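You operate a simulated robot arm through the tools that you are given. There is no shell and no other tool.

You run a simulated robot arm. Do the job below in one go: nothing can be reset, and whatever is moved stays where it is left.

Task
Swap the old plugs in the long block for the two on the plug card.
Fine: each old plug goes back to its row in the holder; each new one is pressed home in the hole with its row's letter. Set down upright: what you pick out.

Only the result counts: the job must be done as asked and must still hold three seconds after the hand-in. Knocking over, shifting, dropping, spilling or breaking anything else fails it.

Robot
A 6-joint arm with a two-finger parallel gripper, fixed in place. Base frame: the origin is at the foot of the arm, x ahead of it, y to its left, z up; the work surface is at about z = 0. Units: mm, degrees, N and s.
With the tool pointing down near the work surface it reaches from about 120 to 500 mm from the base axis. Its first joint turns from -72.0 to 72.0 degrees. Payload 0.65 kg.
The TCP is the grasp point between the finger pads, 25 mm short of the fingertips. In the tool frame z runs along the fingers and y along their closing line. The gripper opens to 76 mm. The fingers are 18 mm wide and 10 mm thick; the gripper's body (36 by 78 mm) begins 45 mm behind the TCP.
Orientation is told as [roll, pitch, yaw] about the base's x, y, z axes, in that order, counted from this pose: with the fingers straight down and closing along the base's y, the tool's x points along the base's -x, its y along +y and its z along -z.

Tools
- The arm moves only by the tool apply_moves. Its argument "targets" is a list of rows, each a list of 7 numbers: the shift along the tool's x, y, z in mm, then the turn, a rotation vector about the tool's x, y, z in degrees, then the finger opening in mm, from 0 to 76. In form: [[dx, dy, dz, ax, ay, az, gripper], ...]. A call has 1 to 20 rows; each row shifts and turns the commanded pose from where the row before left it, along the tool's axes as they then stand. Rows are played at 5 a second. More than 50 mm and 8.6 degrees between two rows, or a gripper value outside its range, and nothing of the call is played. A pose out of reach is approached as far as the arm can. The call stops where the force on the tool passes 40 N (or 10 N more than at its start, if that is more) or the arm is blocked; 0.2 s more then pass. Each finger travels about 108 mm/s and halts on what it meets, pressing with about 40 N; the grip force reading is that of the motor and also rises with nothing between the fingers. The clock runs only during rows and for 0.2 s after the last one: add rows that do not move to give the fingers time. The reply holds the time, the measured pose of the TCP, the force on the tool along the base axes, the opening and the grip force, in the units named above and with some noise, with the torque about the TCP (base axes, N m) and any sound that the robot's microphone picked up, and new pictures: "views" is both (left out), scene, wrist or none.
- Cameras (640 x 400 px; columns grow to the right, rows downward): "scene" is fixed at [72, 287, 408.7]; the picture's right is [-0.60, -0.80, 0.00], its down [-0.42, 0.31, -0.85] and it looks along [0.68, -0.51, -0.52] (base axes); focal length 214 px, centre (320, 200). "wrist" rides on the gripper at [58, 11, -81] in the tool frame; the picture's right is [-0.18, 0.98, 0.00], its down [-0.75, -0.14, -0.64] and it looks along [-0.63, -0.12, 0.77] (tool axes); focal length 243 px, centre (320, 200). There is no depth. A picture from a camera that has moved, and an enlarged one, comes with that camera's place and axes in the base frame and with its lens.
- enlarge(camera, box): a new picture of the part [left, top, right, bottom] of that camera's present view, enlarged. The clock stands still meanwhile.
- close_job(): hands the job in; it is judged then, once.

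Nothing tells you positions but the pictures and the camera data. Unless the task says otherwise, let go and move clear before handing in.

The tools are called after "Call:" by a JSON object that holds its "name" and its "arguments". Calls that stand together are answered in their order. apply_moves: Moves the arm, as the interface text tells. Its arguments: {"type":"object","properties":{"targets":{"type":"array","items":{"type":"array","items":{"type":"number"}}},"views":{"type":"string","enum":["both","scene","wrist","none"]}},"required":["targets"]} The other tools are called the same way: enlarge (camera, box) takes an enlarged picture of a part of a camera's view; close_job () hands the job in.

At the start:

```text
time_s: 0.0
tcp_pos: [218.1, 62.8, 346.0]
tcp_rot: [0.0, 0.0, 0.0]
force: [-0.5, -0.1, 0.9]
wrist_torque: [0.03, 0.0, 0.03]
opening: 75.9
finger_force: 0.0
```

scene: 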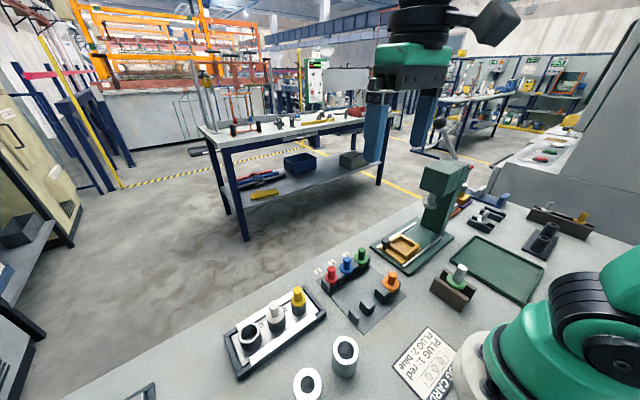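
wrist: 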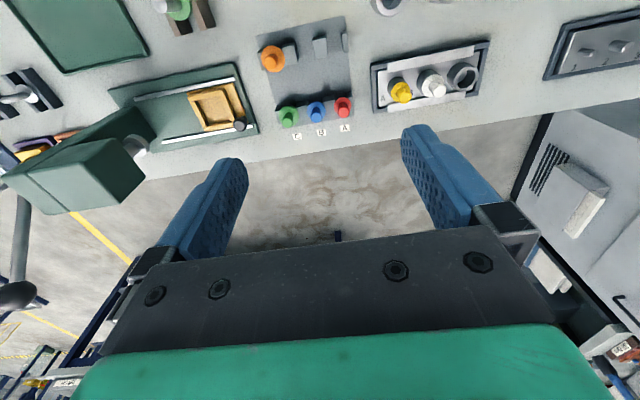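

I see a long block with a yellow plug, a white plug and an empty hole, a holder with red, blue and green plugs in rows A, B and C, and a plug card near the base. I'll enlarge these to read the letters and details before moving.

Call:
{"name": "enlarge", "arguments": {"camera": "scene", "box": [360, 310, 500, 400]}}

Call:
{"name": "enlarge", "arguments": {"camera": "scene", "box": [210, 270, 340, 390]}}

Call:
{"name": "enlarge", "arguments": {"camera": "scene", "box": [300, 230, 420, 340]}}

Call:
{"name": "enlarge", "arguments": {"camera": "wrist", "box": [360, 0, 520, 120]}}

Call:
{"name": "enlarge", "arguments": {"camera": "wrist", "box": [240, 10, 380, 140]}}

```text
4.44 times, centred on (430, 355) of scene
camera zoom: at [72.0, 287.0, 408.7], right [-0.6, -0.8, 0.0], down [-0.42, 0.31, -0.85], along [0.68, -0.51, -0.52], focal length 953 px, centre (-169, -489)
```

zoom: 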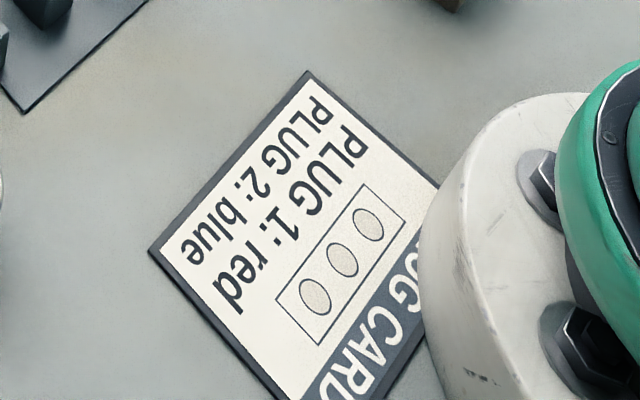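

```text
3.33 times, centred on (275, 330) of scene
camera zoom: at [72.0, 287.0, 408.7], right [-0.6, -0.8, 0.0], down [-0.42, 0.31, -0.85], along [0.68, -0.51, -0.52], focal length 715 px, centre (470, -233)
```

zoom: 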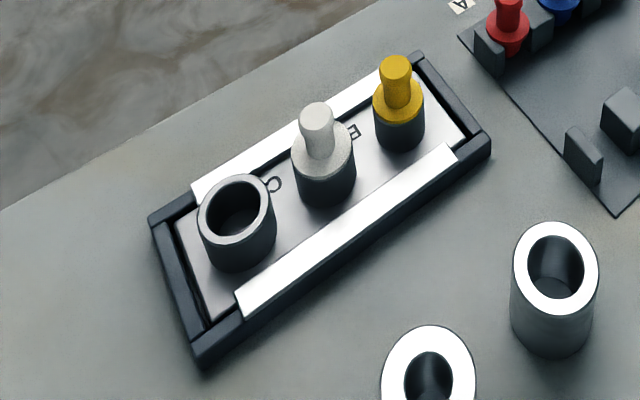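

```text
3.64 times, centred on (360, 285) of scene
camera zoom: at [72.0, 287.0, 408.7], right [-0.6, -0.8, 0.0], down [-0.42, 0.31, -0.85], along [0.68, -0.51, -0.52], focal length 780 px, centre (174, -109)
```

zoom: 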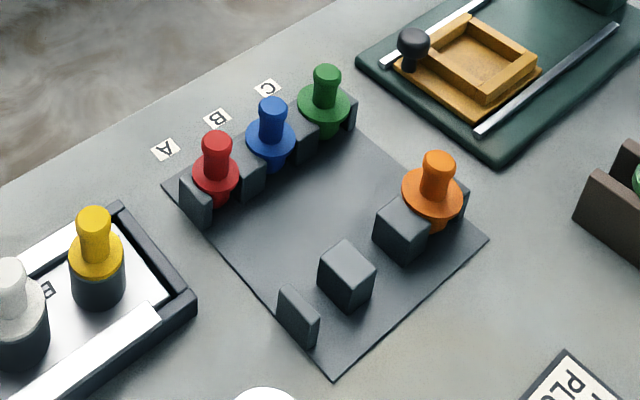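

```text
3.33 times, centred on (440, 60) of wrist
camera zoom: at [157.4, 74.6, 426.3], right [0.18, 0.98, 0.0], down [0.75, -0.14, 0.64], along [0.63, -0.12, -0.77], focal length 809 px, centre (-80, 667)
```

zoom: 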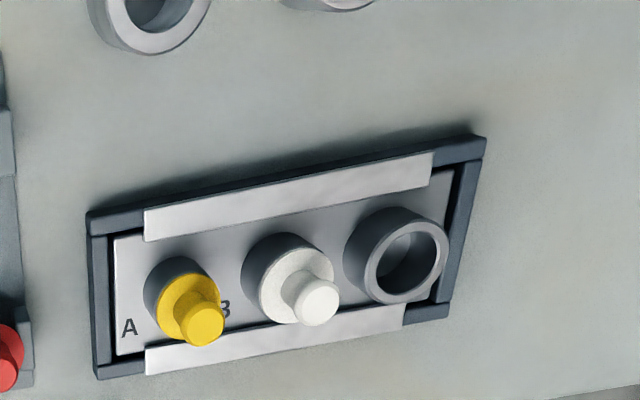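

```text
3.08 times, centred on (310, 75) of wrist
camera zoom: at [157.4, 74.6, 426.3], right [0.18, 0.98, 0.0], down [0.75, -0.14, 0.64], along [0.63, -0.12, -0.77], focal length 746 px, centre (351, 585)
```

zoom: 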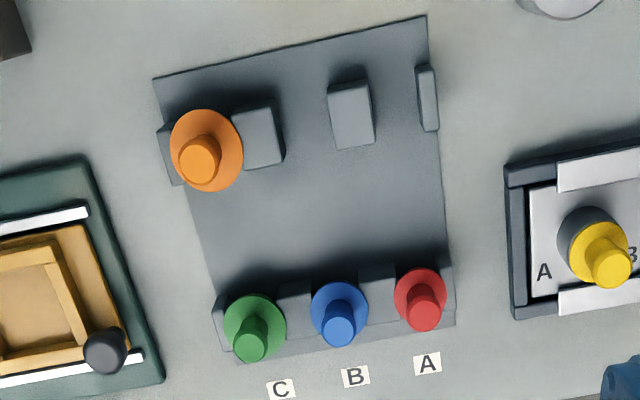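

The card reads plug 1: red, plug 2: blue. Red sits in row A and blue in row B, while the block has yellow in hole A and white in hole B. I estimate the block holes at about x 288, y 172/219/266. The holder's far row is near x 295 and its near row near x 212, with A at y≈84 and B at y≈42. I'll lower the arm for closer wrist views.

Call:
{"name": "apply_moves", "arguments": {"targets": [[0, 0, 48, 0, 0, 0, 76], [0, 0, 48, 0, 0, 0, 76], [0, 0, 40, 0, 0, 0, 76], [0, 0, 0, 0, 0, 0, 76]], "views": "both"}}

```text
time_s: 1.0
tcp_pos: [220.3, 63.2, 206.9]
tcp_rot: [0.0, 0.0, 0.0]
force: [-0.2, 0.3, -0.6]
wrist_torque: [-0.02, -0.01, 0.0]
opening: 75.9
finger_force: 0.1
camera wrist: at [161.0, 74.9, 286.7], right [0.18, 0.98, 0.0], down [0.75, -0.14, 0.64], along [0.63, -0.12, -0.77], focal length 243 px, centre (320, 200)
```

scene: 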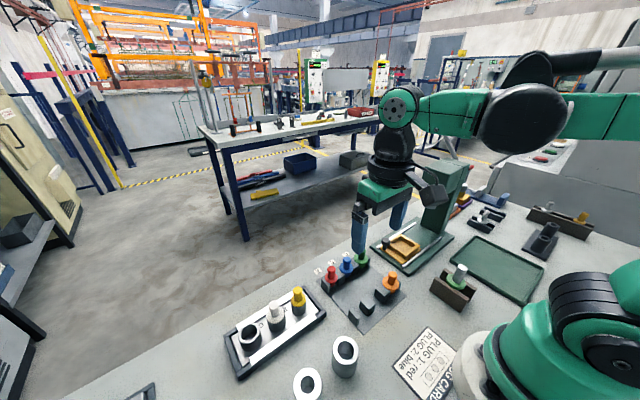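
wrist: 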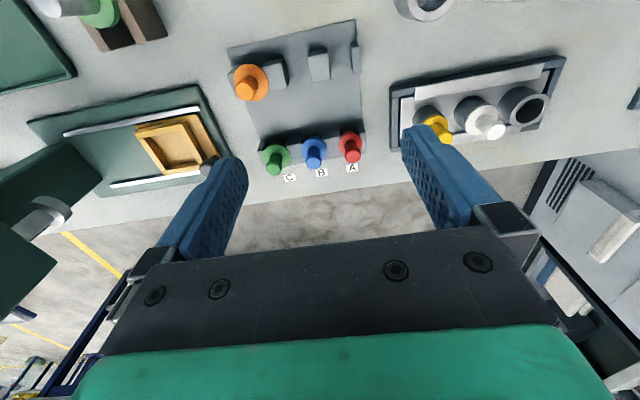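

The holder is now clearly visible between the fingers. I'll enlarge the holder rows and the block to see how the plugs sit.

Call:
{"name": "enlarge", "arguments": {"camera": "wrist", "box": [220, 10, 380, 110]}}

Call:
{"name": "enlarge", "arguments": {"camera": "wrist", "box": [240, 100, 400, 200]}}

Call:
{"name": "enlarge", "arguments": {"camera": "wrist", "box": [380, 50, 580, 175]}}

Call:
{"name": "enlarge", "arguments": {"camera": "scene", "box": [320, 240, 416, 300]}}

Call:
{"name": "enlarge", "arguments": {"camera": "scene", "box": [340, 270, 420, 330]}}

```text
4.00 times, centred on (300, 60) of wrist
camera zoom: at [161.0, 74.9, 286.7], right [0.18, 0.98, 0.0], down [0.75, -0.14, 0.64], along [0.63, -0.12, -0.77], focal length 970 px, centre (400, 760)
```

zoom: 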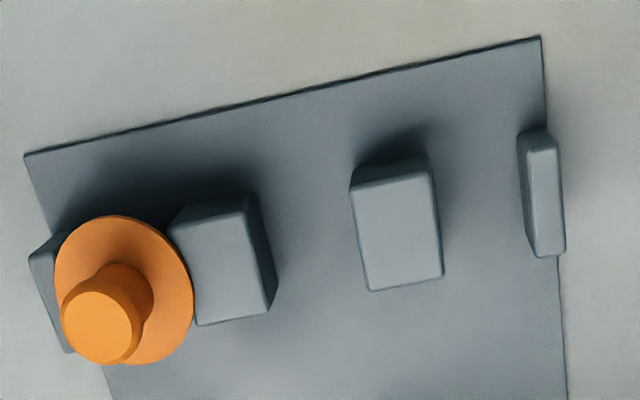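

```text
4.00 times, centred on (320, 150) of wrist
camera zoom: at [161.0, 74.9, 286.7], right [0.18, 0.98, 0.0], down [0.75, -0.14, 0.64], along [0.63, -0.12, -0.77], focal length 970 px, centre (320, 400)
```

zoom: 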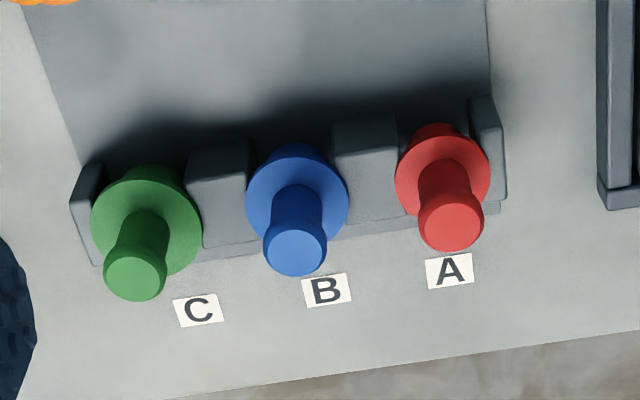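

```text
3.20 times, centred on (480, 112) of wrist
camera zoom: at [161.0, 74.9, 286.7], right [0.18, 0.98, 0.0], down [0.75, -0.14, 0.64], along [0.63, -0.12, -0.77], focal length 776 px, centre (-192, 480)
```

zoom: 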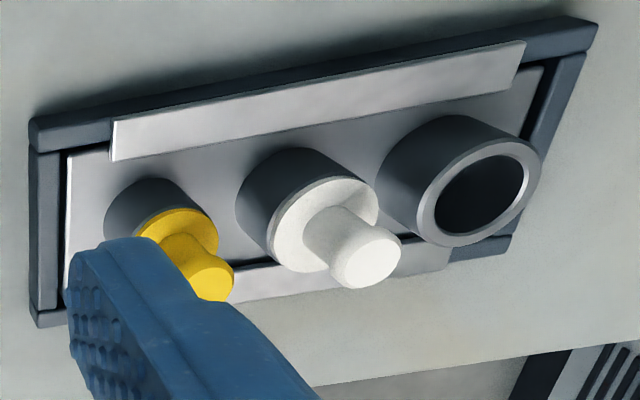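

```text
6.67 times, centred on (368, 270) of scene
camera zoom: at [72.0, 287.0, 408.7], right [-0.6, -0.8, 0.0], down [-0.42, 0.31, -0.85], along [0.68, -0.51, -0.52], focal length 1430 px, centre (0, -267)
```

zoom: 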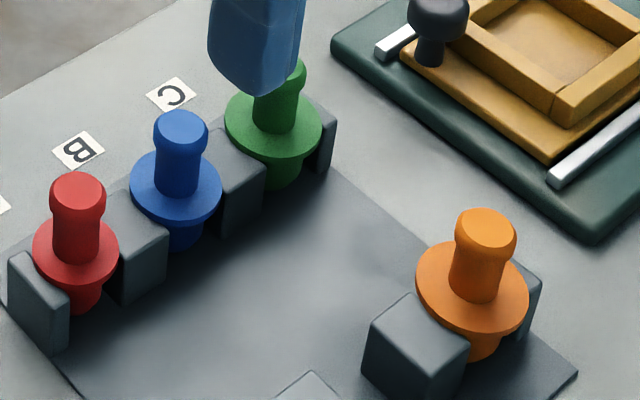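

```text
6.67 times, centred on (380, 300) of scene
camera zoom: at [72.0, 287.0, 408.7], right [-0.6, -0.8, 0.0], down [-0.42, 0.31, -0.85], along [0.68, -0.51, -0.52], focal length 1430 px, centre (-80, -467)
```

zoom: 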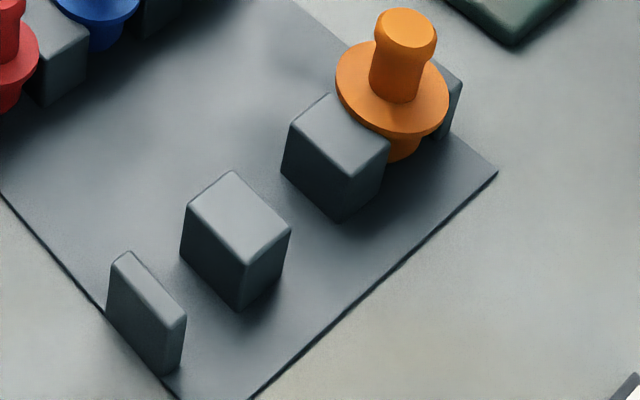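

Each plug hangs by its flange on the post tops (z about 25), with its shank between the posts and a knob of about 17 mm on top. The A and B slots in the near row are free. Next I'll check the pose noise with still rows, then move above the yellow plug.

Call:
{"name": "apply_moves", "arguments": {"targets": [[0, 0, 0, 0, 0, 0, 76]], "views": "none"}}

Call:
{"name": "apply_moves", "arguments": {"targets": [[0, 0, 0, 0, 0, 0, 76]], "views": "none"}}

Call:
{"name": "apply_moves", "arguments": {"targets": [[0, 0, 0, 0, 0, 0, 40]], "views": "none"}}

```text
time_s: 1.4
tcp_pos: [220.0, 62.6, 206.8]
tcp_rot: [0.0, 0.0, 0.1]
force: [-0.2, 0.2, -0.3]
wrist_torque: [-0.01, 0.02, 0.02]
opening: 76.1
finger_force: 0.0
```

```text
time_s: 1.8
tcp_pos: [221.0, 63.9, 206.7]
tcp_rot: [0.0, 0.0, -0.1]
force: [0.2, 1.4, 0.0]
wrist_torque: [0.01, -0.02, 0.0]
opening: 76.1
finger_force: 0.1
```

```text
time_s: 2.2
tcp_pos: [220.4, 63.1, 206.5]
tcp_rot: [0.0, 0.0, 0.1]
force: [-0.1, -0.8, -0.5]
wrist_torque: [0.0, 0.01, -0.01]
opening: 39.9
finger_force: 0.0
```

Pose noise is about half a millimetre. I'll move above the yellow plug at hole A, at about (288, 172), and check the alignment.

Call:
{"name": "apply_moves", "arguments": {"targets": [[-22.5, 36.3, 0, 0, 0, 0, 40], [-22.5, 36.3, 0, 0, 0, 0, 40], [-22.5, 36.3, 0, 0, 0, 0, 40], [0, 0, 40, 0, 0, 0, 40], [0, 0, 35, 0, 0, 0, 40], [0, 0, 0, 0, 0, 0, 40], [0, 0, 0, 0, 0, 0, 40]], "views": "both"}}

```text
time_s: 3.8
tcp_pos: [284.0, 169.0, 133.5]
tcp_rot: [0.0, 0.0, 0.0]
force: [0.3, -0.3, -0.7]
wrist_torque: [-0.03, -0.05, 0.03]
opening: 40.0
finger_force: 0.1
camera wrist: at [224.5, 180.7, 214.8], right [0.18, 0.98, 0.0], down [0.75, -0.14, 0.64], along [0.63, -0.12, -0.77], focal length 243 px, centre (320, 200)
```

scene: 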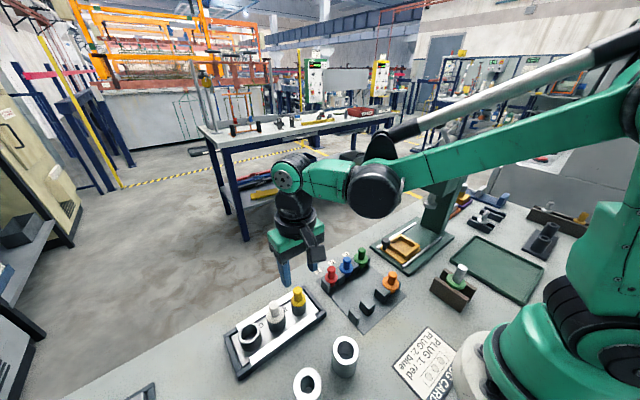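
wrist: 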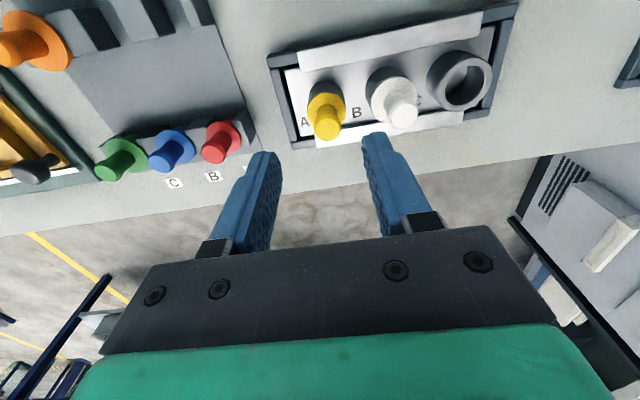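

The arm moved a little less than commanded, so I'll check whether it has settled and enlarge the yellow plug.

Call:
{"name": "apply_moves", "arguments": {"targets": [[0, 0, 0, 0, 0, 0, 40], [0, 0, 0, 0, 0, 0, 40]], "views": "wrist"}}

Call:
{"name": "enlarge", "arguments": {"camera": "wrist", "box": [240, 60, 400, 160]}}

```text
time_s: 4.4
tcp_pos: [283.7, 169.1, 134.8]
tcp_rot: [0.0, 0.0, 0.0]
force: [0.2, 0.5, 0.0]
wrist_torque: [0.0, 0.02, 0.0]
opening: 40.2
finger_force: 0.2
camera wrist: at [224.5, 180.7, 214.9], right [0.18, 0.98, 0.0], down [0.75, -0.14, 0.64], along [0.63, -0.12, -0.77], focal length 243 px, centre (320, 200)
```

wrist: 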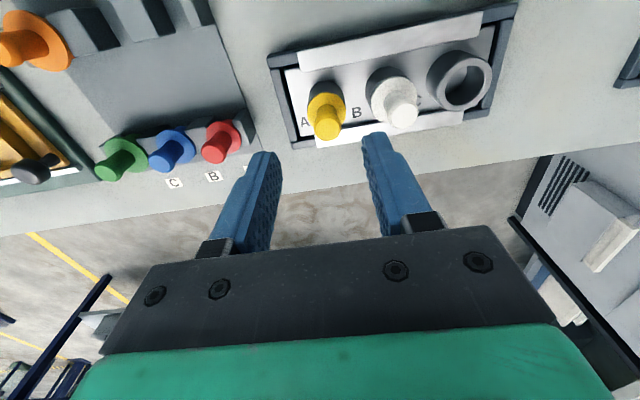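

```text
4.00 times, centred on (320, 110) of wrist
camera zoom: at [224.5, 180.7, 214.9], right [0.18, 0.98, 0.0], down [0.75, -0.14, 0.64], along [0.63, -0.12, -0.77], focal length 970 px, centre (320, 560)
```

zoom: 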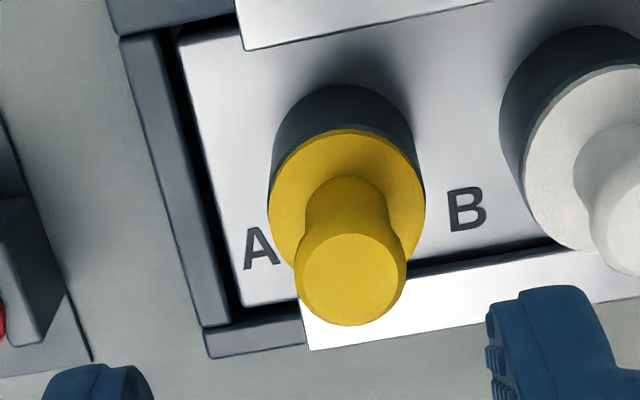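

The yellow knob is at about (286, 174) with its top near z 77, and its flange top is near z 46. I'll correct sideways and descend partway.

Call:
{"name": "apply_moves", "arguments": {"targets": [[-2, 5, 0, 0, 0, 0, 40], [0, 0, 20, 0, 0, 0, 40], [0, 0, 10, 0, 0, 0, 40], [0, 0, 0, 0, 0, 0, 40]], "views": "wrist"}}

Call:
{"name": "enlarge", "arguments": {"camera": "wrist", "box": [240, 80, 400, 180]}}

Call:
{"name": "enlarge", "arguments": {"camera": "scene", "box": [220, 240, 380, 340]}}

```text
time_s: 5.4
tcp_pos: [286.8, 175.4, 105.7]
tcp_rot: [0.0, 0.0, 0.0]
force: [-0.7, -0.2, 0.8]
wrist_torque: [-0.05, 0.01, 0.02]
opening: 39.9
finger_force: 0.0
camera wrist: at [227.1, 187.2, 186.3], right [0.18, 0.98, 0.0], down [0.75, -0.14, 0.64], along [0.63, -0.12, -0.77], focal length 243 px, centre (320, 200)
```

wrist: 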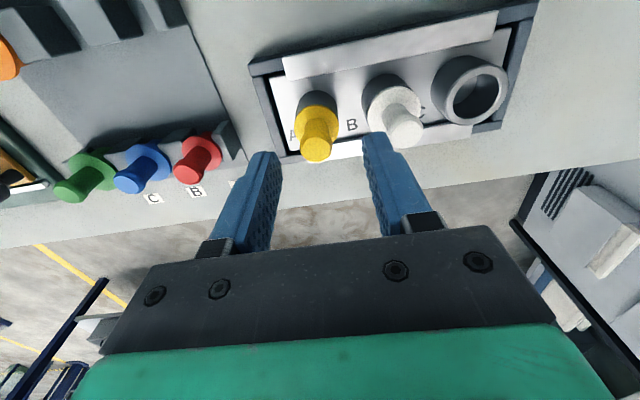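

```text
4.00 times, centred on (320, 130) of wrist
camera zoom: at [227.1, 187.2, 186.3], right [0.18, 0.98, 0.0], down [0.75, -0.14, 0.64], along [0.63, -0.12, -0.77], focal length 970 px, centre (320, 480)
```

zoom: 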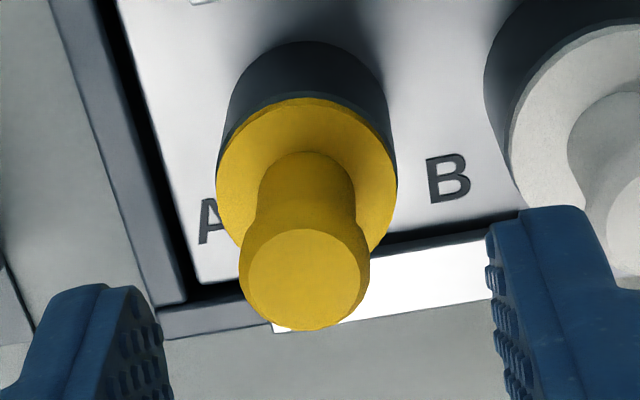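

```text
4.00 times, centred on (300, 290) of scene
camera zoom: at [72.0, 287.0, 408.7], right [-0.6, -0.8, 0.0], down [-0.42, 0.31, -0.85], along [0.68, -0.51, -0.52], focal length 858 px, centre (400, -160)
```

zoom: 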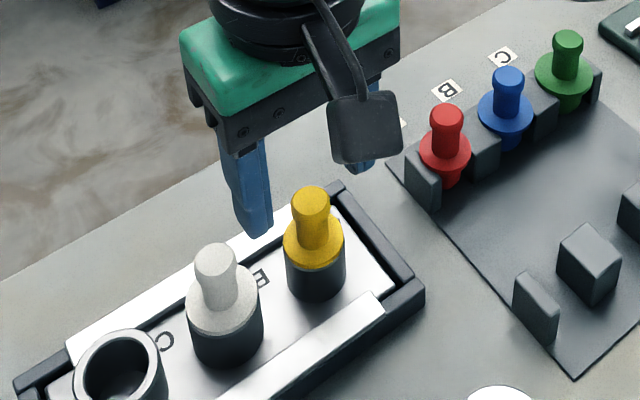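

The yellow knob resolves to about (284.6, 174.6). I'll make a small correction and descend around the knob.

Call:
{"name": "apply_moves", "arguments": {"targets": [[1, -0.8, 0, 0, 0, 0, 40], [0, 0, 12, 0, 0, 0, 40], [0, 0, 12, 0, 0, 0, 40], [0, 0, 4, 0, 0, 0, 40], [0, 0, 0, 0, 0, 0, 40]], "views": "wrist"}}

Call:
{"name": "enlarge", "arguments": {"camera": "wrist", "box": [240, 110, 400, 210]}}

Call:
{"name": "enlarge", "arguments": {"camera": "scene", "box": [240, 240, 368, 320]}}

```text
time_s: 6.6
tcp_pos: [285.4, 177.9, 77.4]
tcp_rot: [0.0, 0.0, -0.1]
force: [-1.0, 0.0, -0.3]
wrist_torque: [0.03, 0.0, -0.01]
opening: 40.4
finger_force: 0.0
camera wrist: at [225.7, 188.5, 158.4], right [0.18, 0.98, 0.0], down [0.75, -0.14, 0.64], along [0.63, -0.12, -0.77], focal length 243 px, centre (320, 200)
```

wrist: 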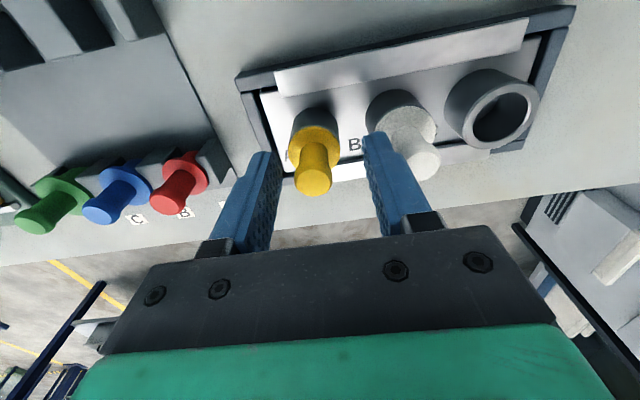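

```text
4.00 times, centred on (320, 160) of wrist
camera zoom: at [225.7, 188.5, 158.4], right [0.18, 0.98, 0.0], down [0.75, -0.14, 0.64], along [0.63, -0.12, -0.77], focal length 970 px, centre (320, 360)
```

zoom: 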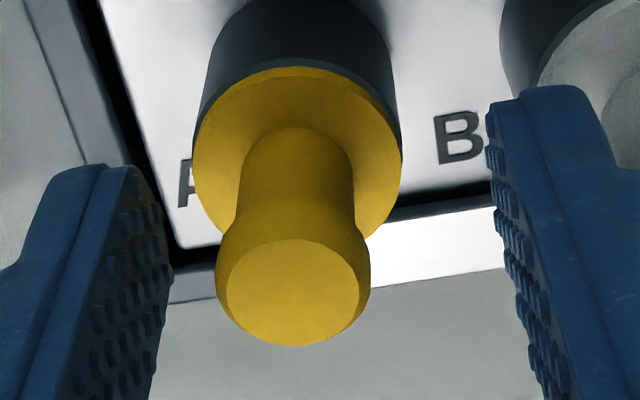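

```text
5.00 times, centred on (304, 280) of scene
camera zoom: at [72.0, 287.0, 408.7], right [-0.6, -0.8, 0.0], down [-0.42, 0.31, -0.85], along [0.68, -0.51, -0.52], focal length 1072 px, centre (400, -200)
```

zoom: 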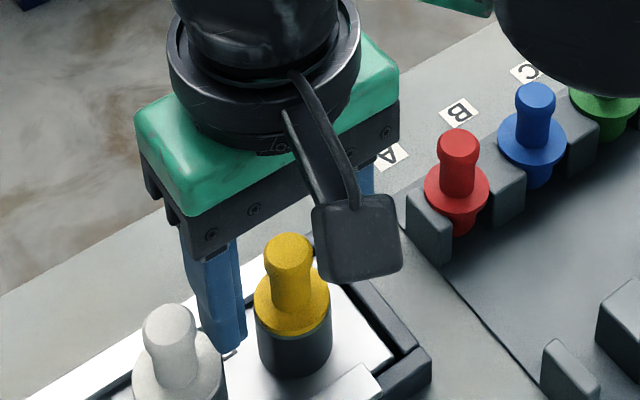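

The hand drifted about 2 mm in y on the way down, so I'll correct sideways and lower a little more before closing.

Call:
{"name": "apply_moves", "arguments": {"targets": [[0.8, -2, 0, 0, 0, 0, 40], [0, 0, 2.5, 0, 0, 0, 40], [0, 0, 0, 0, 0, 0, 40]], "views": "wrist"}}

Call:
{"name": "enlarge", "arguments": {"camera": "wrist", "box": [240, 110, 400, 210]}}

Call:
{"name": "enlarge", "arguments": {"camera": "scene", "box": [240, 240, 368, 320]}}

```text
time_s: 7.4
tcp_pos: [283.9, 175.3, 75.7]
tcp_rot: [0.0, -0.1, 0.0]
force: [-0.8, 0.2, 0.2]
wrist_torque: [-0.03, 0.02, 0.02]
opening: 40.1
finger_force: 0.1
camera wrist: at [224.9, 186.6, 155.5], right [0.18, 0.98, 0.0], down [0.75, -0.14, 0.64], along [0.63, -0.12, -0.77], focal length 243 px, centre (320, 200)
```

wrist: 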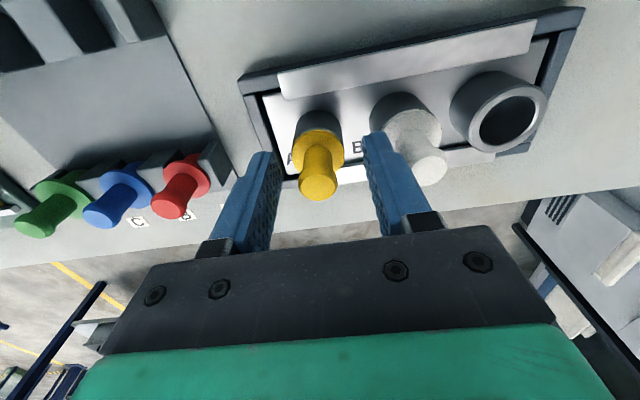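

```text
4.00 times, centred on (320, 160) of wrist
camera zoom: at [224.9, 186.6, 155.5], right [0.18, 0.98, 0.0], down [0.75, -0.14, 0.64], along [0.63, -0.12, -0.77], focal length 970 px, centre (320, 360)
```

zoom: 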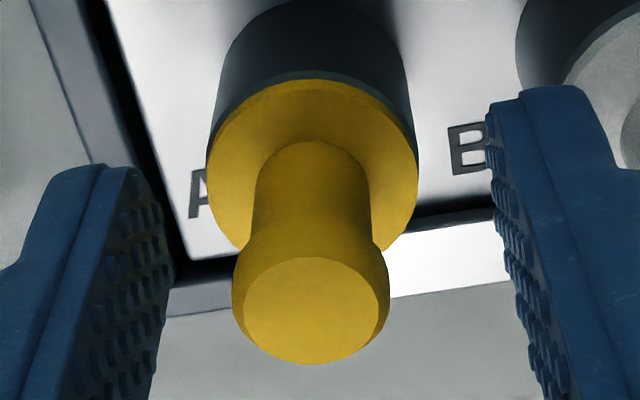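

```text
5.00 times, centred on (304, 280) of scene
camera zoom: at [72.0, 287.0, 408.7], right [-0.6, -0.8, 0.0], down [-0.42, 0.31, -0.85], along [0.68, -0.51, -0.52], focal length 1072 px, centre (400, -200)
```

zoom: 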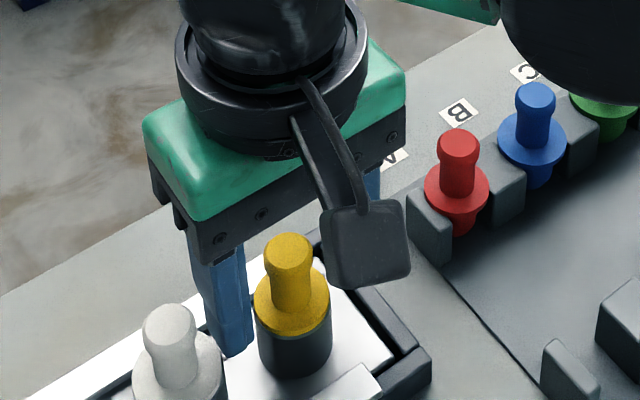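

The fingers are centred on the yellow knob. I'll close the grip.

Call:
{"name": "apply_moves", "arguments": {"targets": [[0, 0, 0, 0, 0, 0, 22], [0, 0, 0, 0, 0, 0, 8], [0, 0, 0, 0, 0, 0, 8], [0, 0, 0, 0, 0, 0, 8]], "views": "wrist"}}

Call:
{"name": "enlarge", "arguments": {"camera": "wrist", "box": [240, 110, 400, 210]}}

Call:
{"name": "enlarge", "arguments": {"camera": "scene", "box": [240, 240, 368, 320]}}

```text
time_s: 8.4
tcp_pos: [284.2, 175.6, 74.6]
tcp_rot: [0.0, 0.0, -0.1]
force: [0.1, -9.9, 8.8]
wrist_torque: [-0.24, -0.04, -0.03]
opening: 15.3
finger_force: 34.5
camera wrist: at [224.9, 186.4, 155.6], right [0.18, 0.98, 0.0], down [0.75, -0.14, 0.64], along [0.63, -0.12, -0.77], focal length 243 px, centre (320, 200)
```

wrist: 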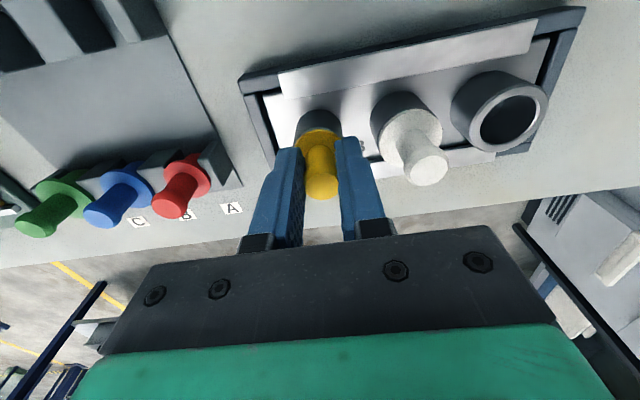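

```text
4.00 times, centred on (320, 160) of wrist
camera zoom: at [224.9, 186.4, 155.6], right [0.18, 0.98, 0.0], down [0.75, -0.14, 0.64], along [0.63, -0.12, -0.77], focal length 970 px, centre (320, 360)
```

zoom: 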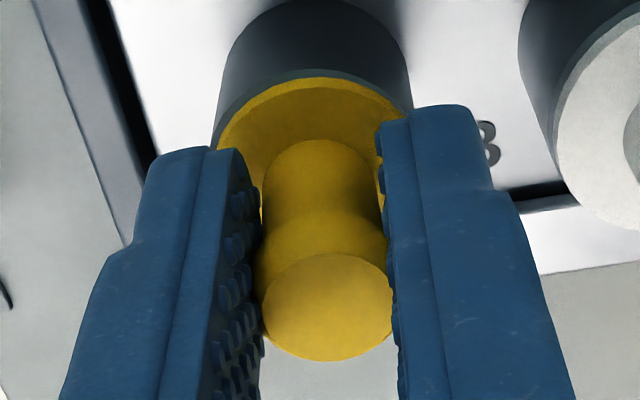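

```text
5.00 times, centred on (304, 280) of scene
camera zoom: at [72.0, 287.0, 408.7], right [-0.6, -0.8, 0.0], down [-0.42, 0.31, -0.85], along [0.68, -0.51, -0.52], focal length 1072 px, centre (400, -200)
```

zoom: 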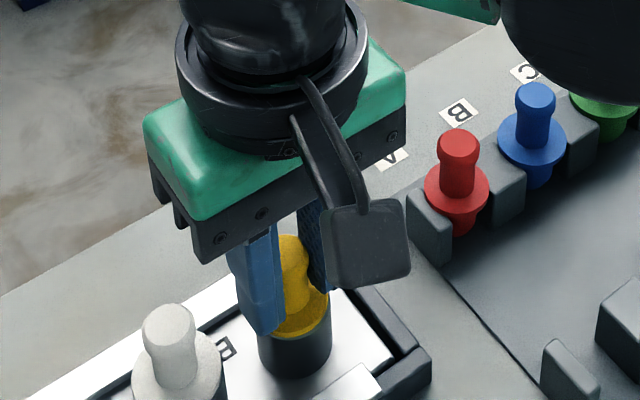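

The grip is on the knob at about 15.3 mm, with roughly 10 N of side load in y. I'll relieve that before pulling up.

Call:
{"name": "apply_moves", "arguments": {"targets": [[0, -0.3, -0.3, 0, 0, 0, 8], [0, 0, 0, 0, 0, 0, 8]], "views": "wrist"}}

```text
time_s: 9.0
tcp_pos: [284.4, 174.3, 75.2]
tcp_rot: [0.1, 0.0, -0.1]
force: [0.1, -3.5, -1.3]
wrist_torque: [-0.09, 0.01, -0.02]
opening: 15.2
finger_force: 34.0
camera wrist: at [224.9, 186.3, 155.8], right [0.18, 0.98, 0.0], down [0.75, -0.14, 0.64], along [0.63, -0.12, -0.77], focal length 243 px, centre (320, 200)
```

wrist: 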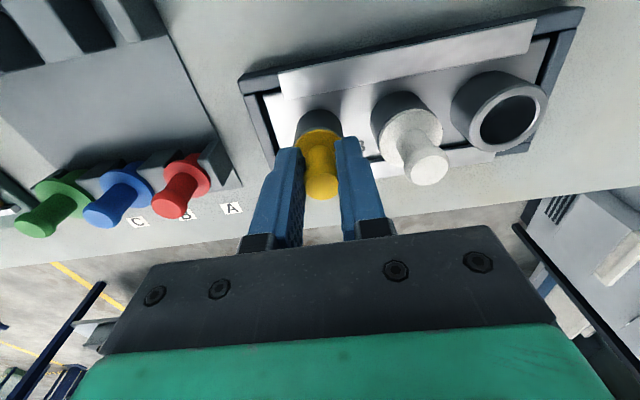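

Side load is down to 3.5 N, so the hole A reference is camera (224.9, 186.2, 155.8) with the plug home. Now I'll ease the yellow plug up in small steps.

Call:
{"name": "apply_moves", "arguments": {"targets": [[0, -0.15, 0, 0, 0, 0, 8], [0, 0, -1, 0, 0, 0, 8], [0, 0, -1, 0, 0, 0, 8], [0, 0, -1, 0, 0, 0, 8]], "views": "wrist"}}

Call:
{"name": "enlarge", "arguments": {"camera": "wrist", "box": [240, 110, 400, 210]}}

```text
time_s: 10.0
tcp_pos: [284.4, 176.0, 78.1]
tcp_rot: [0.1, 0.0, -0.1]
force: [-0.7, -1.0, -6.2]
wrist_torque: [0.0, 0.05, 0.02]
opening: 14.9
finger_force: 34.4
camera wrist: at [224.7, 186.6, 158.5], right [0.18, 0.98, 0.0], down [0.75, -0.14, 0.64], along [0.63, -0.12, -0.77], focal length 243 px, centre (320, 200)
```

wrist: 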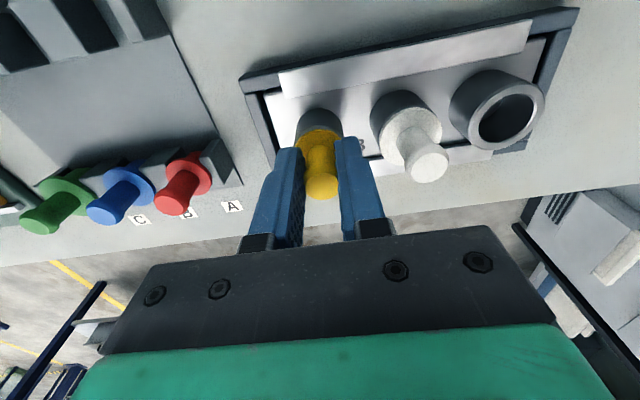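

```text
4.00 times, centred on (320, 160) of wrist
camera zoom: at [224.7, 186.6, 158.5], right [0.18, 0.98, 0.0], down [0.75, -0.14, 0.64], along [0.63, -0.12, -0.77], focal length 970 px, centre (320, 360)
```

zoom: 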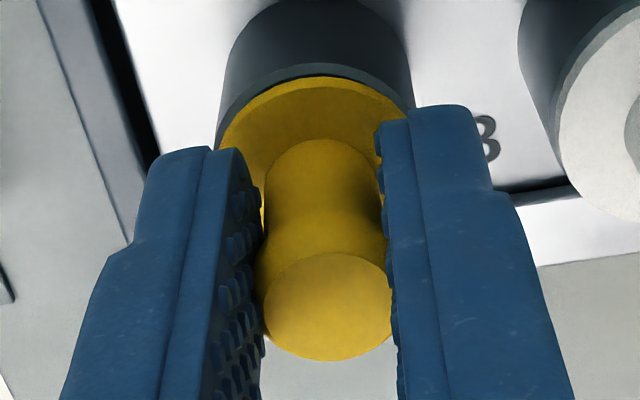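

The plug is rising with about 6 N of friction and no slip in the grip. I'll keep pulling straight up.

Call:
{"name": "apply_moves", "arguments": {"targets": [[0, 0, -2, 0, 0, 0, 8], [0, 0, -2, 0, 0, 0, 8], [0, 0, -2, 0, 0, 0, 8], [0, 0, -2, 0, 0, 0, 8]], "views": "none"}}

Call:
{"name": "apply_moves", "arguments": {"targets": [[0, 0, -2, 0, 0, 0, 8], [0, 0, -2, 0, 0, 0, 8], [0, 0, -3, 0, 0, 0, 8], [0, 0, -3, 0, 0, 0, 8]], "views": "wrist"}}

```text
time_s: 11.0
tcp_pos: [285.3, 174.6, 86.0]
tcp_rot: [0.0, 0.0, 0.0]
force: [-2.9, 1.2, -1.7]
wrist_torque: [0.12, 0.13, -0.01]
opening: 15.0
finger_force: 34.3
```

```text
time_s: 12.0
tcp_pos: [285.5, 173.2, 96.9]
tcp_rot: [0.0, 0.0, 0.0]
force: [-0.3, 0.6, -0.5]
wrist_torque: [0.01, 0.01, 0.03]
opening: 14.9
finger_force: 33.8
camera wrist: at [225.0, 185.4, 176.6], right [0.18, 0.98, 0.0], down [0.75, -0.14, 0.64], along [0.63, -0.12, -0.77], focal length 243 px, centre (320, 200)
```

wrist: 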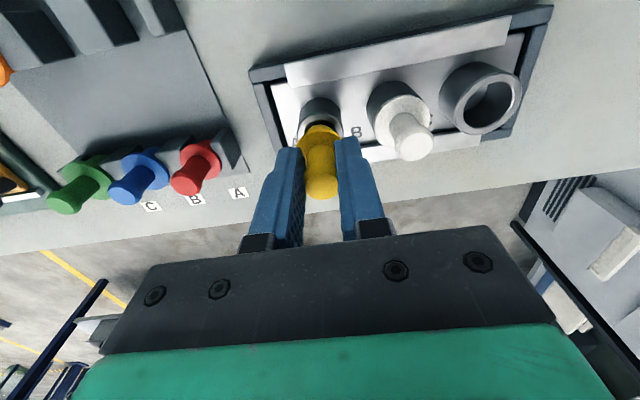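

The yellow plug is free of the hole. I'll lift it clear and look at it from the scene camera.

Call:
{"name": "apply_moves", "arguments": {"targets": [[0, 0, -20, 0, 0, 0, 8], [0, 0, -20, 0, 0, 0, 8], [0, 0, -15, 0, 0, 0, 8], [0, 0, 0, 0, 0, 0, 8]], "views": "both"}}

Call:
{"name": "enlarge", "arguments": {"camera": "scene", "box": [240, 210, 368, 290]}}

Call:
{"name": "enlarge", "arguments": {"camera": "wrist", "box": [240, 110, 400, 210]}}

```text
time_s: 13.0
tcp_pos: [283.7, 175.2, 151.0]
tcp_rot: [0.0, 0.0, -0.1]
force: [0.7, 0.1, -0.2]
wrist_torque: [0.0, -0.03, 0.0]
opening: 14.8
finger_force: 34.6
camera wrist: at [223.8, 185.9, 232.3], right [0.18, 0.98, 0.0], down [0.75, -0.14, 0.64], along [0.63, -0.12, -0.77], focal length 243 px, centre (320, 200)
```

scene: 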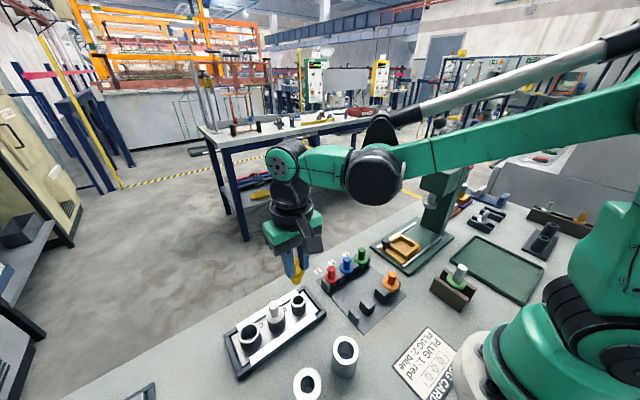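
wrist: 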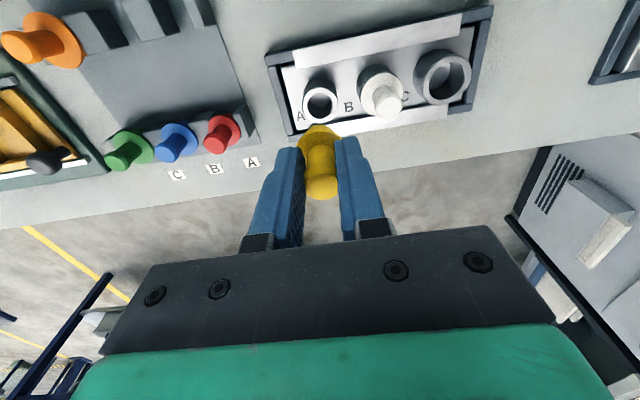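

```text
5.00 times, centred on (304, 250) of scene
camera zoom: at [72.0, 287.0, 408.7], right [-0.6, -0.8, 0.0], down [-0.42, 0.31, -0.85], along [0.68, -0.51, -0.52], focal length 1072 px, centre (400, -50)
```

zoom: 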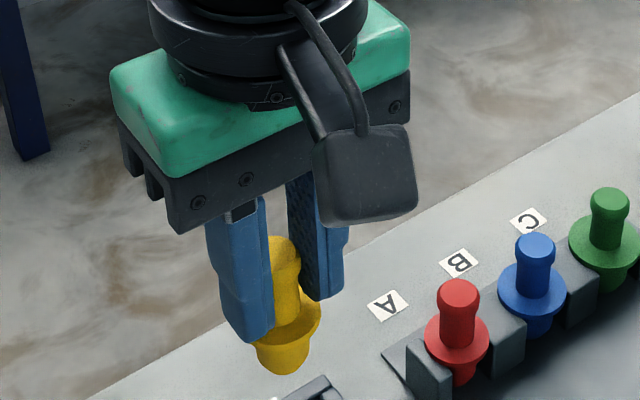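

```text
4.00 times, centred on (320, 160) of wrist
camera zoom: at [223.8, 185.9, 232.3], right [0.18, 0.98, 0.0], down [0.75, -0.14, 0.64], along [0.63, -0.12, -0.77], focal length 970 px, centre (320, 360)
```

zoom: 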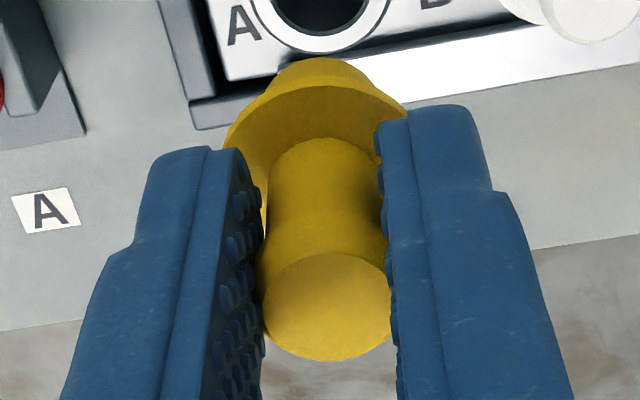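

The yellow plug has a tapered shank of about 16–18 mm below a flange of about 27 mm. The A slot gap is about 23 mm near y 86. I'll carry the plug over the near-row A slot and check alignment there.

Call:
{"name": "apply_moves", "arguments": {"targets": [[24, -29.7, 0, 0, 0, 0, 8], [24, -29.7, 0, 0, 0, 0, 8], [24, -29.7, 0, 0, 0, 0, 8], [0, 0, 20, 0, 0, 0, 8], [0, 0, 10, 0, 0, 0, 8], [0, 0, 0, 0, 0, 0, 8]], "views": "both"}}

Call:
{"name": "enlarge", "arguments": {"camera": "wrist", "box": [240, 50, 400, 150]}}

Call:
{"name": "enlarge", "arguments": {"camera": "scene", "box": [300, 240, 428, 320]}}

```text
time_s: 14.4
tcp_pos: [213.4, 85.9, 120.6]
tcp_rot: [0.0, 0.0, 0.0]
force: [0.8, 0.0, -0.1]
wrist_torque: [0.0, 0.03, 0.0]
opening: 14.7
finger_force: 34.1
camera wrist: at [154.1, 97.6, 201.4], right [0.18, 0.98, 0.0], down [0.75, -0.14, 0.64], along [0.63, -0.12, -0.77], focal length 243 px, centre (320, 200)
```

scene: 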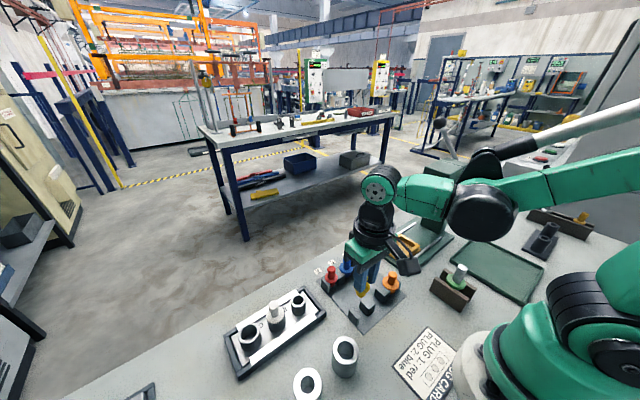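
wrist: 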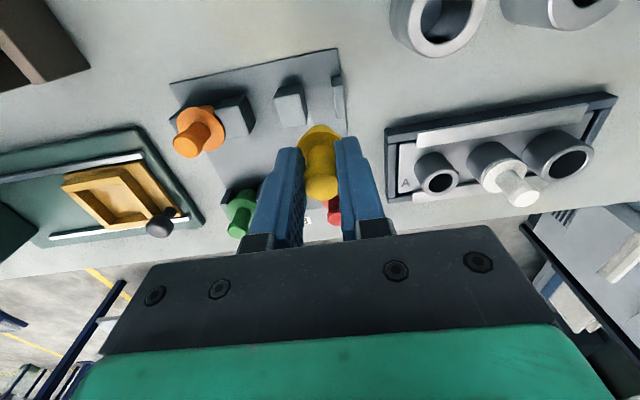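

```text
4.00 times, centred on (320, 100) of wrist
camera zoom: at [154.1, 97.6, 201.4], right [0.18, 0.98, 0.0], down [0.75, -0.14, 0.64], along [0.63, -0.12, -0.77], focal length 970 px, centre (320, 600)
```

zoom: 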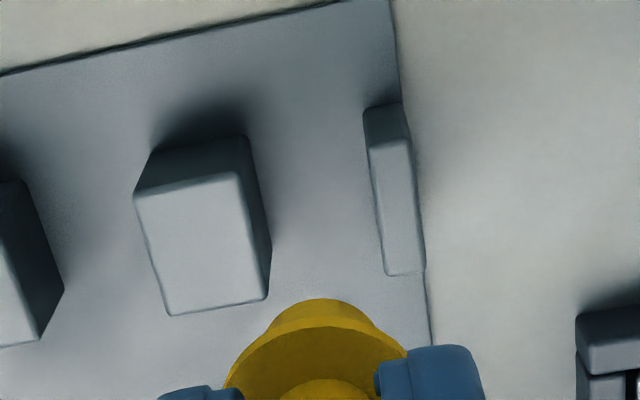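

```text
5.00 times, centred on (364, 280) of scene
camera zoom: at [72.0, 287.0, 408.7], right [-0.6, -0.8, 0.0], down [-0.42, 0.31, -0.85], along [0.68, -0.51, -0.52], focal length 1072 px, centre (100, -200)
```

zoom: 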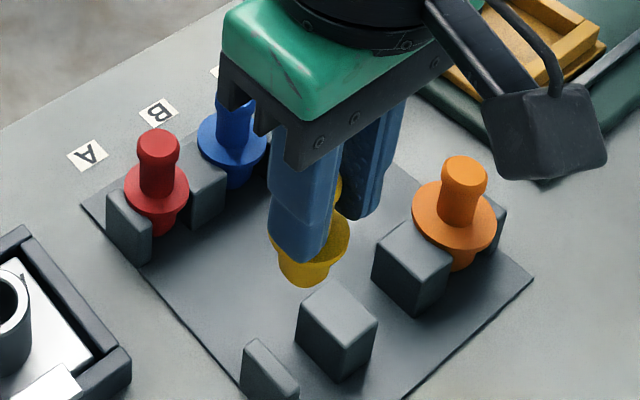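

The slot A gap measures y 74.5–97.1, centred at 85.8, with posts from x 201 to 224. The plug is at about (213, 86), so it lines up. I'll descend to just above the posts and recheck.

Call:
{"name": "apply_moves", "arguments": {"targets": [[0, 0, 15, 0, 0, 0, 8], [0, 0, 15, 0, 0, 0, 8], [0, 0, 6, 0, 0, 0, 8], [0, 0, 0, 0, 0, 0, 8]], "views": "both"}}

Call:
{"name": "enlarge", "arguments": {"camera": "wrist", "box": [240, 50, 400, 150]}}

Call:
{"name": "enlarge", "arguments": {"camera": "scene", "box": [310, 260, 406, 320]}}

```text
time_s: 15.4
tcp_pos: [214.0, 84.3, 85.5]
tcp_rot: [-0.1, 0.0, 0.1]
force: [0.2, 0.5, -0.3]
wrist_torque: [0.02, -0.05, 0.04]
opening: 14.7
finger_force: 34.0
camera wrist: at [153.7, 95.7, 165.8], right [0.18, 0.98, 0.0], down [0.75, -0.14, 0.64], along [0.63, -0.12, -0.77], focal length 243 px, centre (320, 200)
```

scene: 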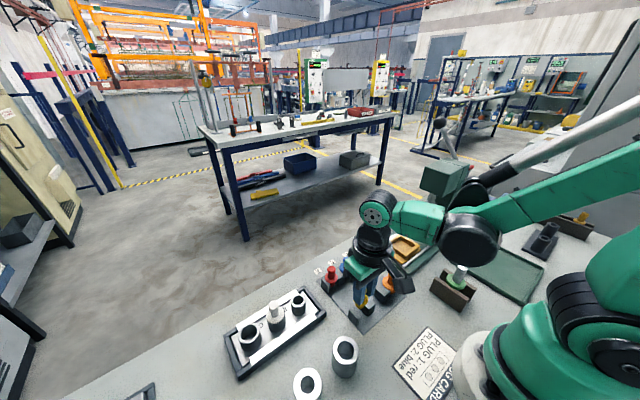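
wrist: 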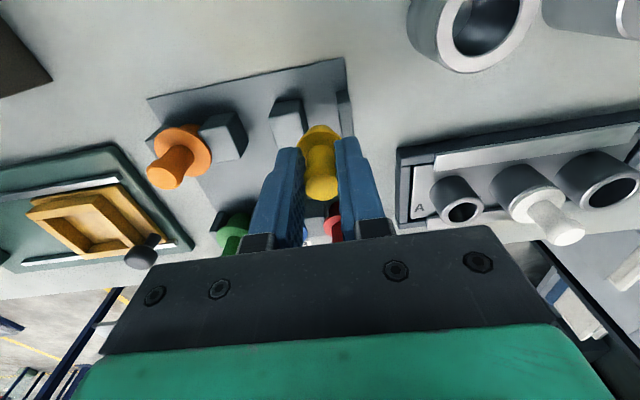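

```text
4.00 times, centred on (320, 100) of wrist
camera zoom: at [153.7, 95.7, 165.8], right [0.18, 0.98, 0.0], down [0.75, -0.14, 0.64], along [0.63, -0.12, -0.77], focal length 970 px, centre (320, 600)
```

zoom: 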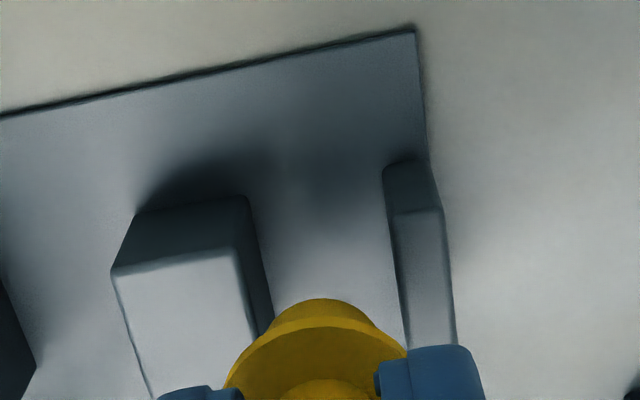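

```text
6.67 times, centred on (358, 290) of scene
camera zoom: at [72.0, 287.0, 408.7], right [-0.6, -0.8, 0.0], down [-0.42, 0.31, -0.85], along [0.68, -0.51, -0.52], focal length 1430 px, centre (67, -400)
```

zoom: 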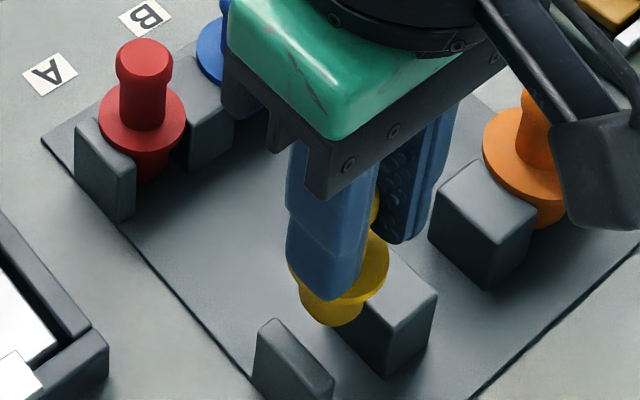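

It drifted 1.9 mm in -y on the way down, so I'll correct and lower in small steps.

Call:
{"name": "apply_moves", "arguments": {"targets": [[0, 1.8, 0, 0, 0, 0, 8], [0, 0, 3, 0, 0, 0, 8], [0, 0, 0, 0, 0, 0, 8]], "views": "wrist"}}

Call:
{"name": "enlarge", "arguments": {"camera": "wrist", "box": [240, 70, 400, 170]}}

```text
time_s: 16.2
tcp_pos: [213.7, 86.2, 81.4]
tcp_rot: [0.0, 0.0, 0.0]
force: [-0.9, 0.1, -0.3]
wrist_torque: [-0.02, -0.04, -0.02]
opening: 14.7
finger_force: 34.0
camera wrist: at [153.8, 97.8, 162.5], right [0.18, 0.98, 0.0], down [0.75, -0.14, 0.64], along [0.63, -0.12, -0.77], focal length 243 px, centre (320, 200)
```

wrist: 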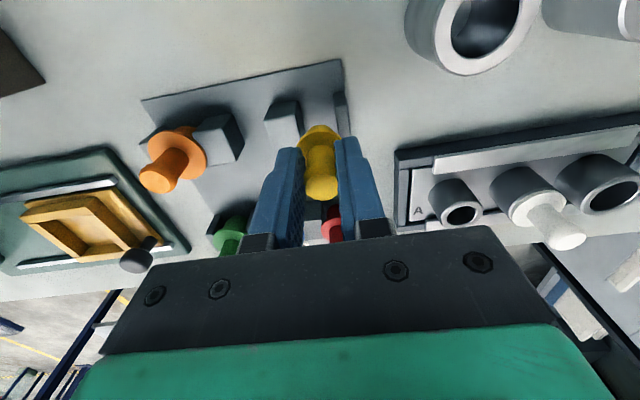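

```text
4.00 times, centred on (320, 120) of wrist
camera zoom: at [153.8, 97.8, 162.5], right [0.18, 0.98, 0.0], down [0.75, -0.14, 0.64], along [0.63, -0.12, -0.77], focal length 970 px, centre (320, 520)
```

zoom: 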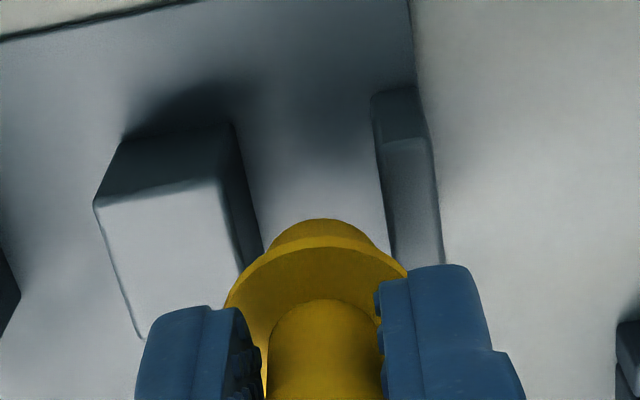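

The plug is at y≈86.1 and the slot centre is at 85.9. I'll lower the shank into the slot in steps.

Call:
{"name": "apply_moves", "arguments": {"targets": [[0, 0, 4, 0, 0, 0, 8], [0, 0, 4, 0, 0, 0, 8], [0, 0, 0, 0, 0, 0, 8]], "views": "wrist"}}

Call:
{"name": "enlarge", "arguments": {"camera": "wrist", "box": [240, 70, 400, 170]}}

Call:
{"name": "enlarge", "arguments": {"camera": "scene", "box": [310, 260, 406, 320]}}

```text
time_s: 17.0
tcp_pos: [213.1, 87.4, 74.7]
tcp_rot: [0.0, 0.0, 0.0]
force: [-0.1, -0.7, -0.3]
wrist_torque: [0.0, 0.01, -0.03]
opening: 14.9
finger_force: 34.5
camera wrist: at [153.2, 98.4, 154.7], right [0.18, 0.98, 0.0], down [0.75, -0.14, 0.64], along [0.63, -0.12, -0.77], focal length 243 px, centre (320, 200)
```

wrist: 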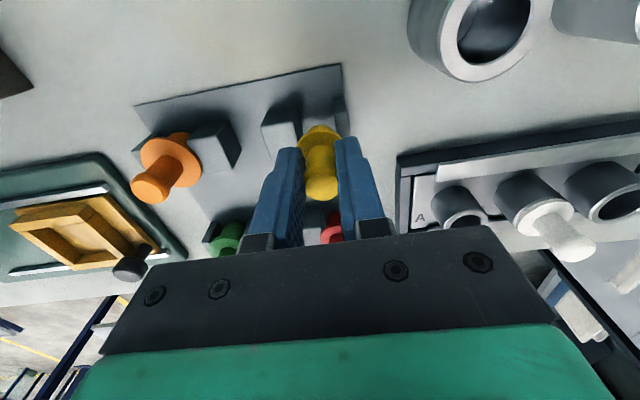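

```text
4.00 times, centred on (320, 120) of wrist
camera zoom: at [153.2, 98.4, 154.7], right [0.18, 0.98, 0.0], down [0.75, -0.14, 0.64], along [0.63, -0.12, -0.77], focal length 970 px, centre (320, 520)
```

zoom: 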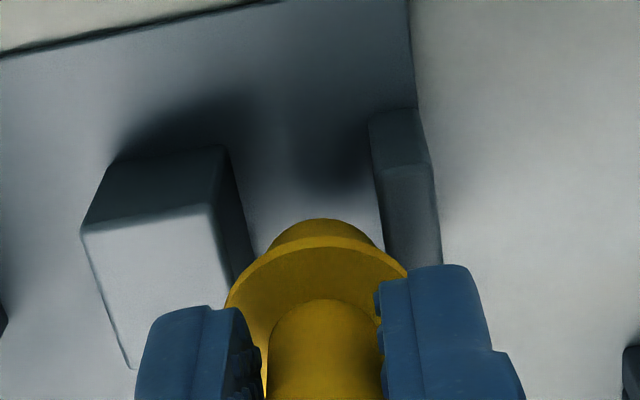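

```text
6.67 times, centred on (358, 290) of scene
camera zoom: at [72.0, 287.0, 408.7], right [-0.6, -0.8, 0.0], down [-0.42, 0.31, -0.85], along [0.68, -0.51, -0.52], focal length 1430 px, centre (67, -400)
```

zoom: 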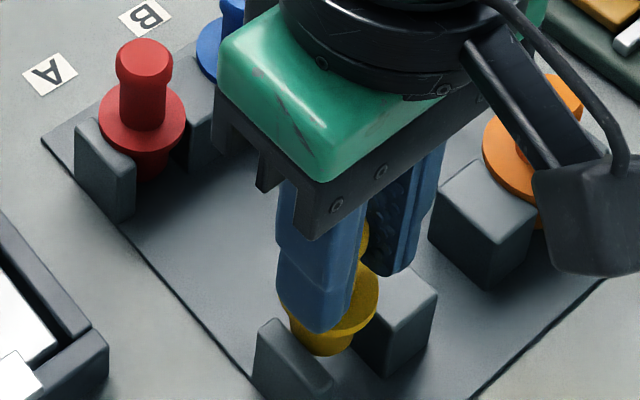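

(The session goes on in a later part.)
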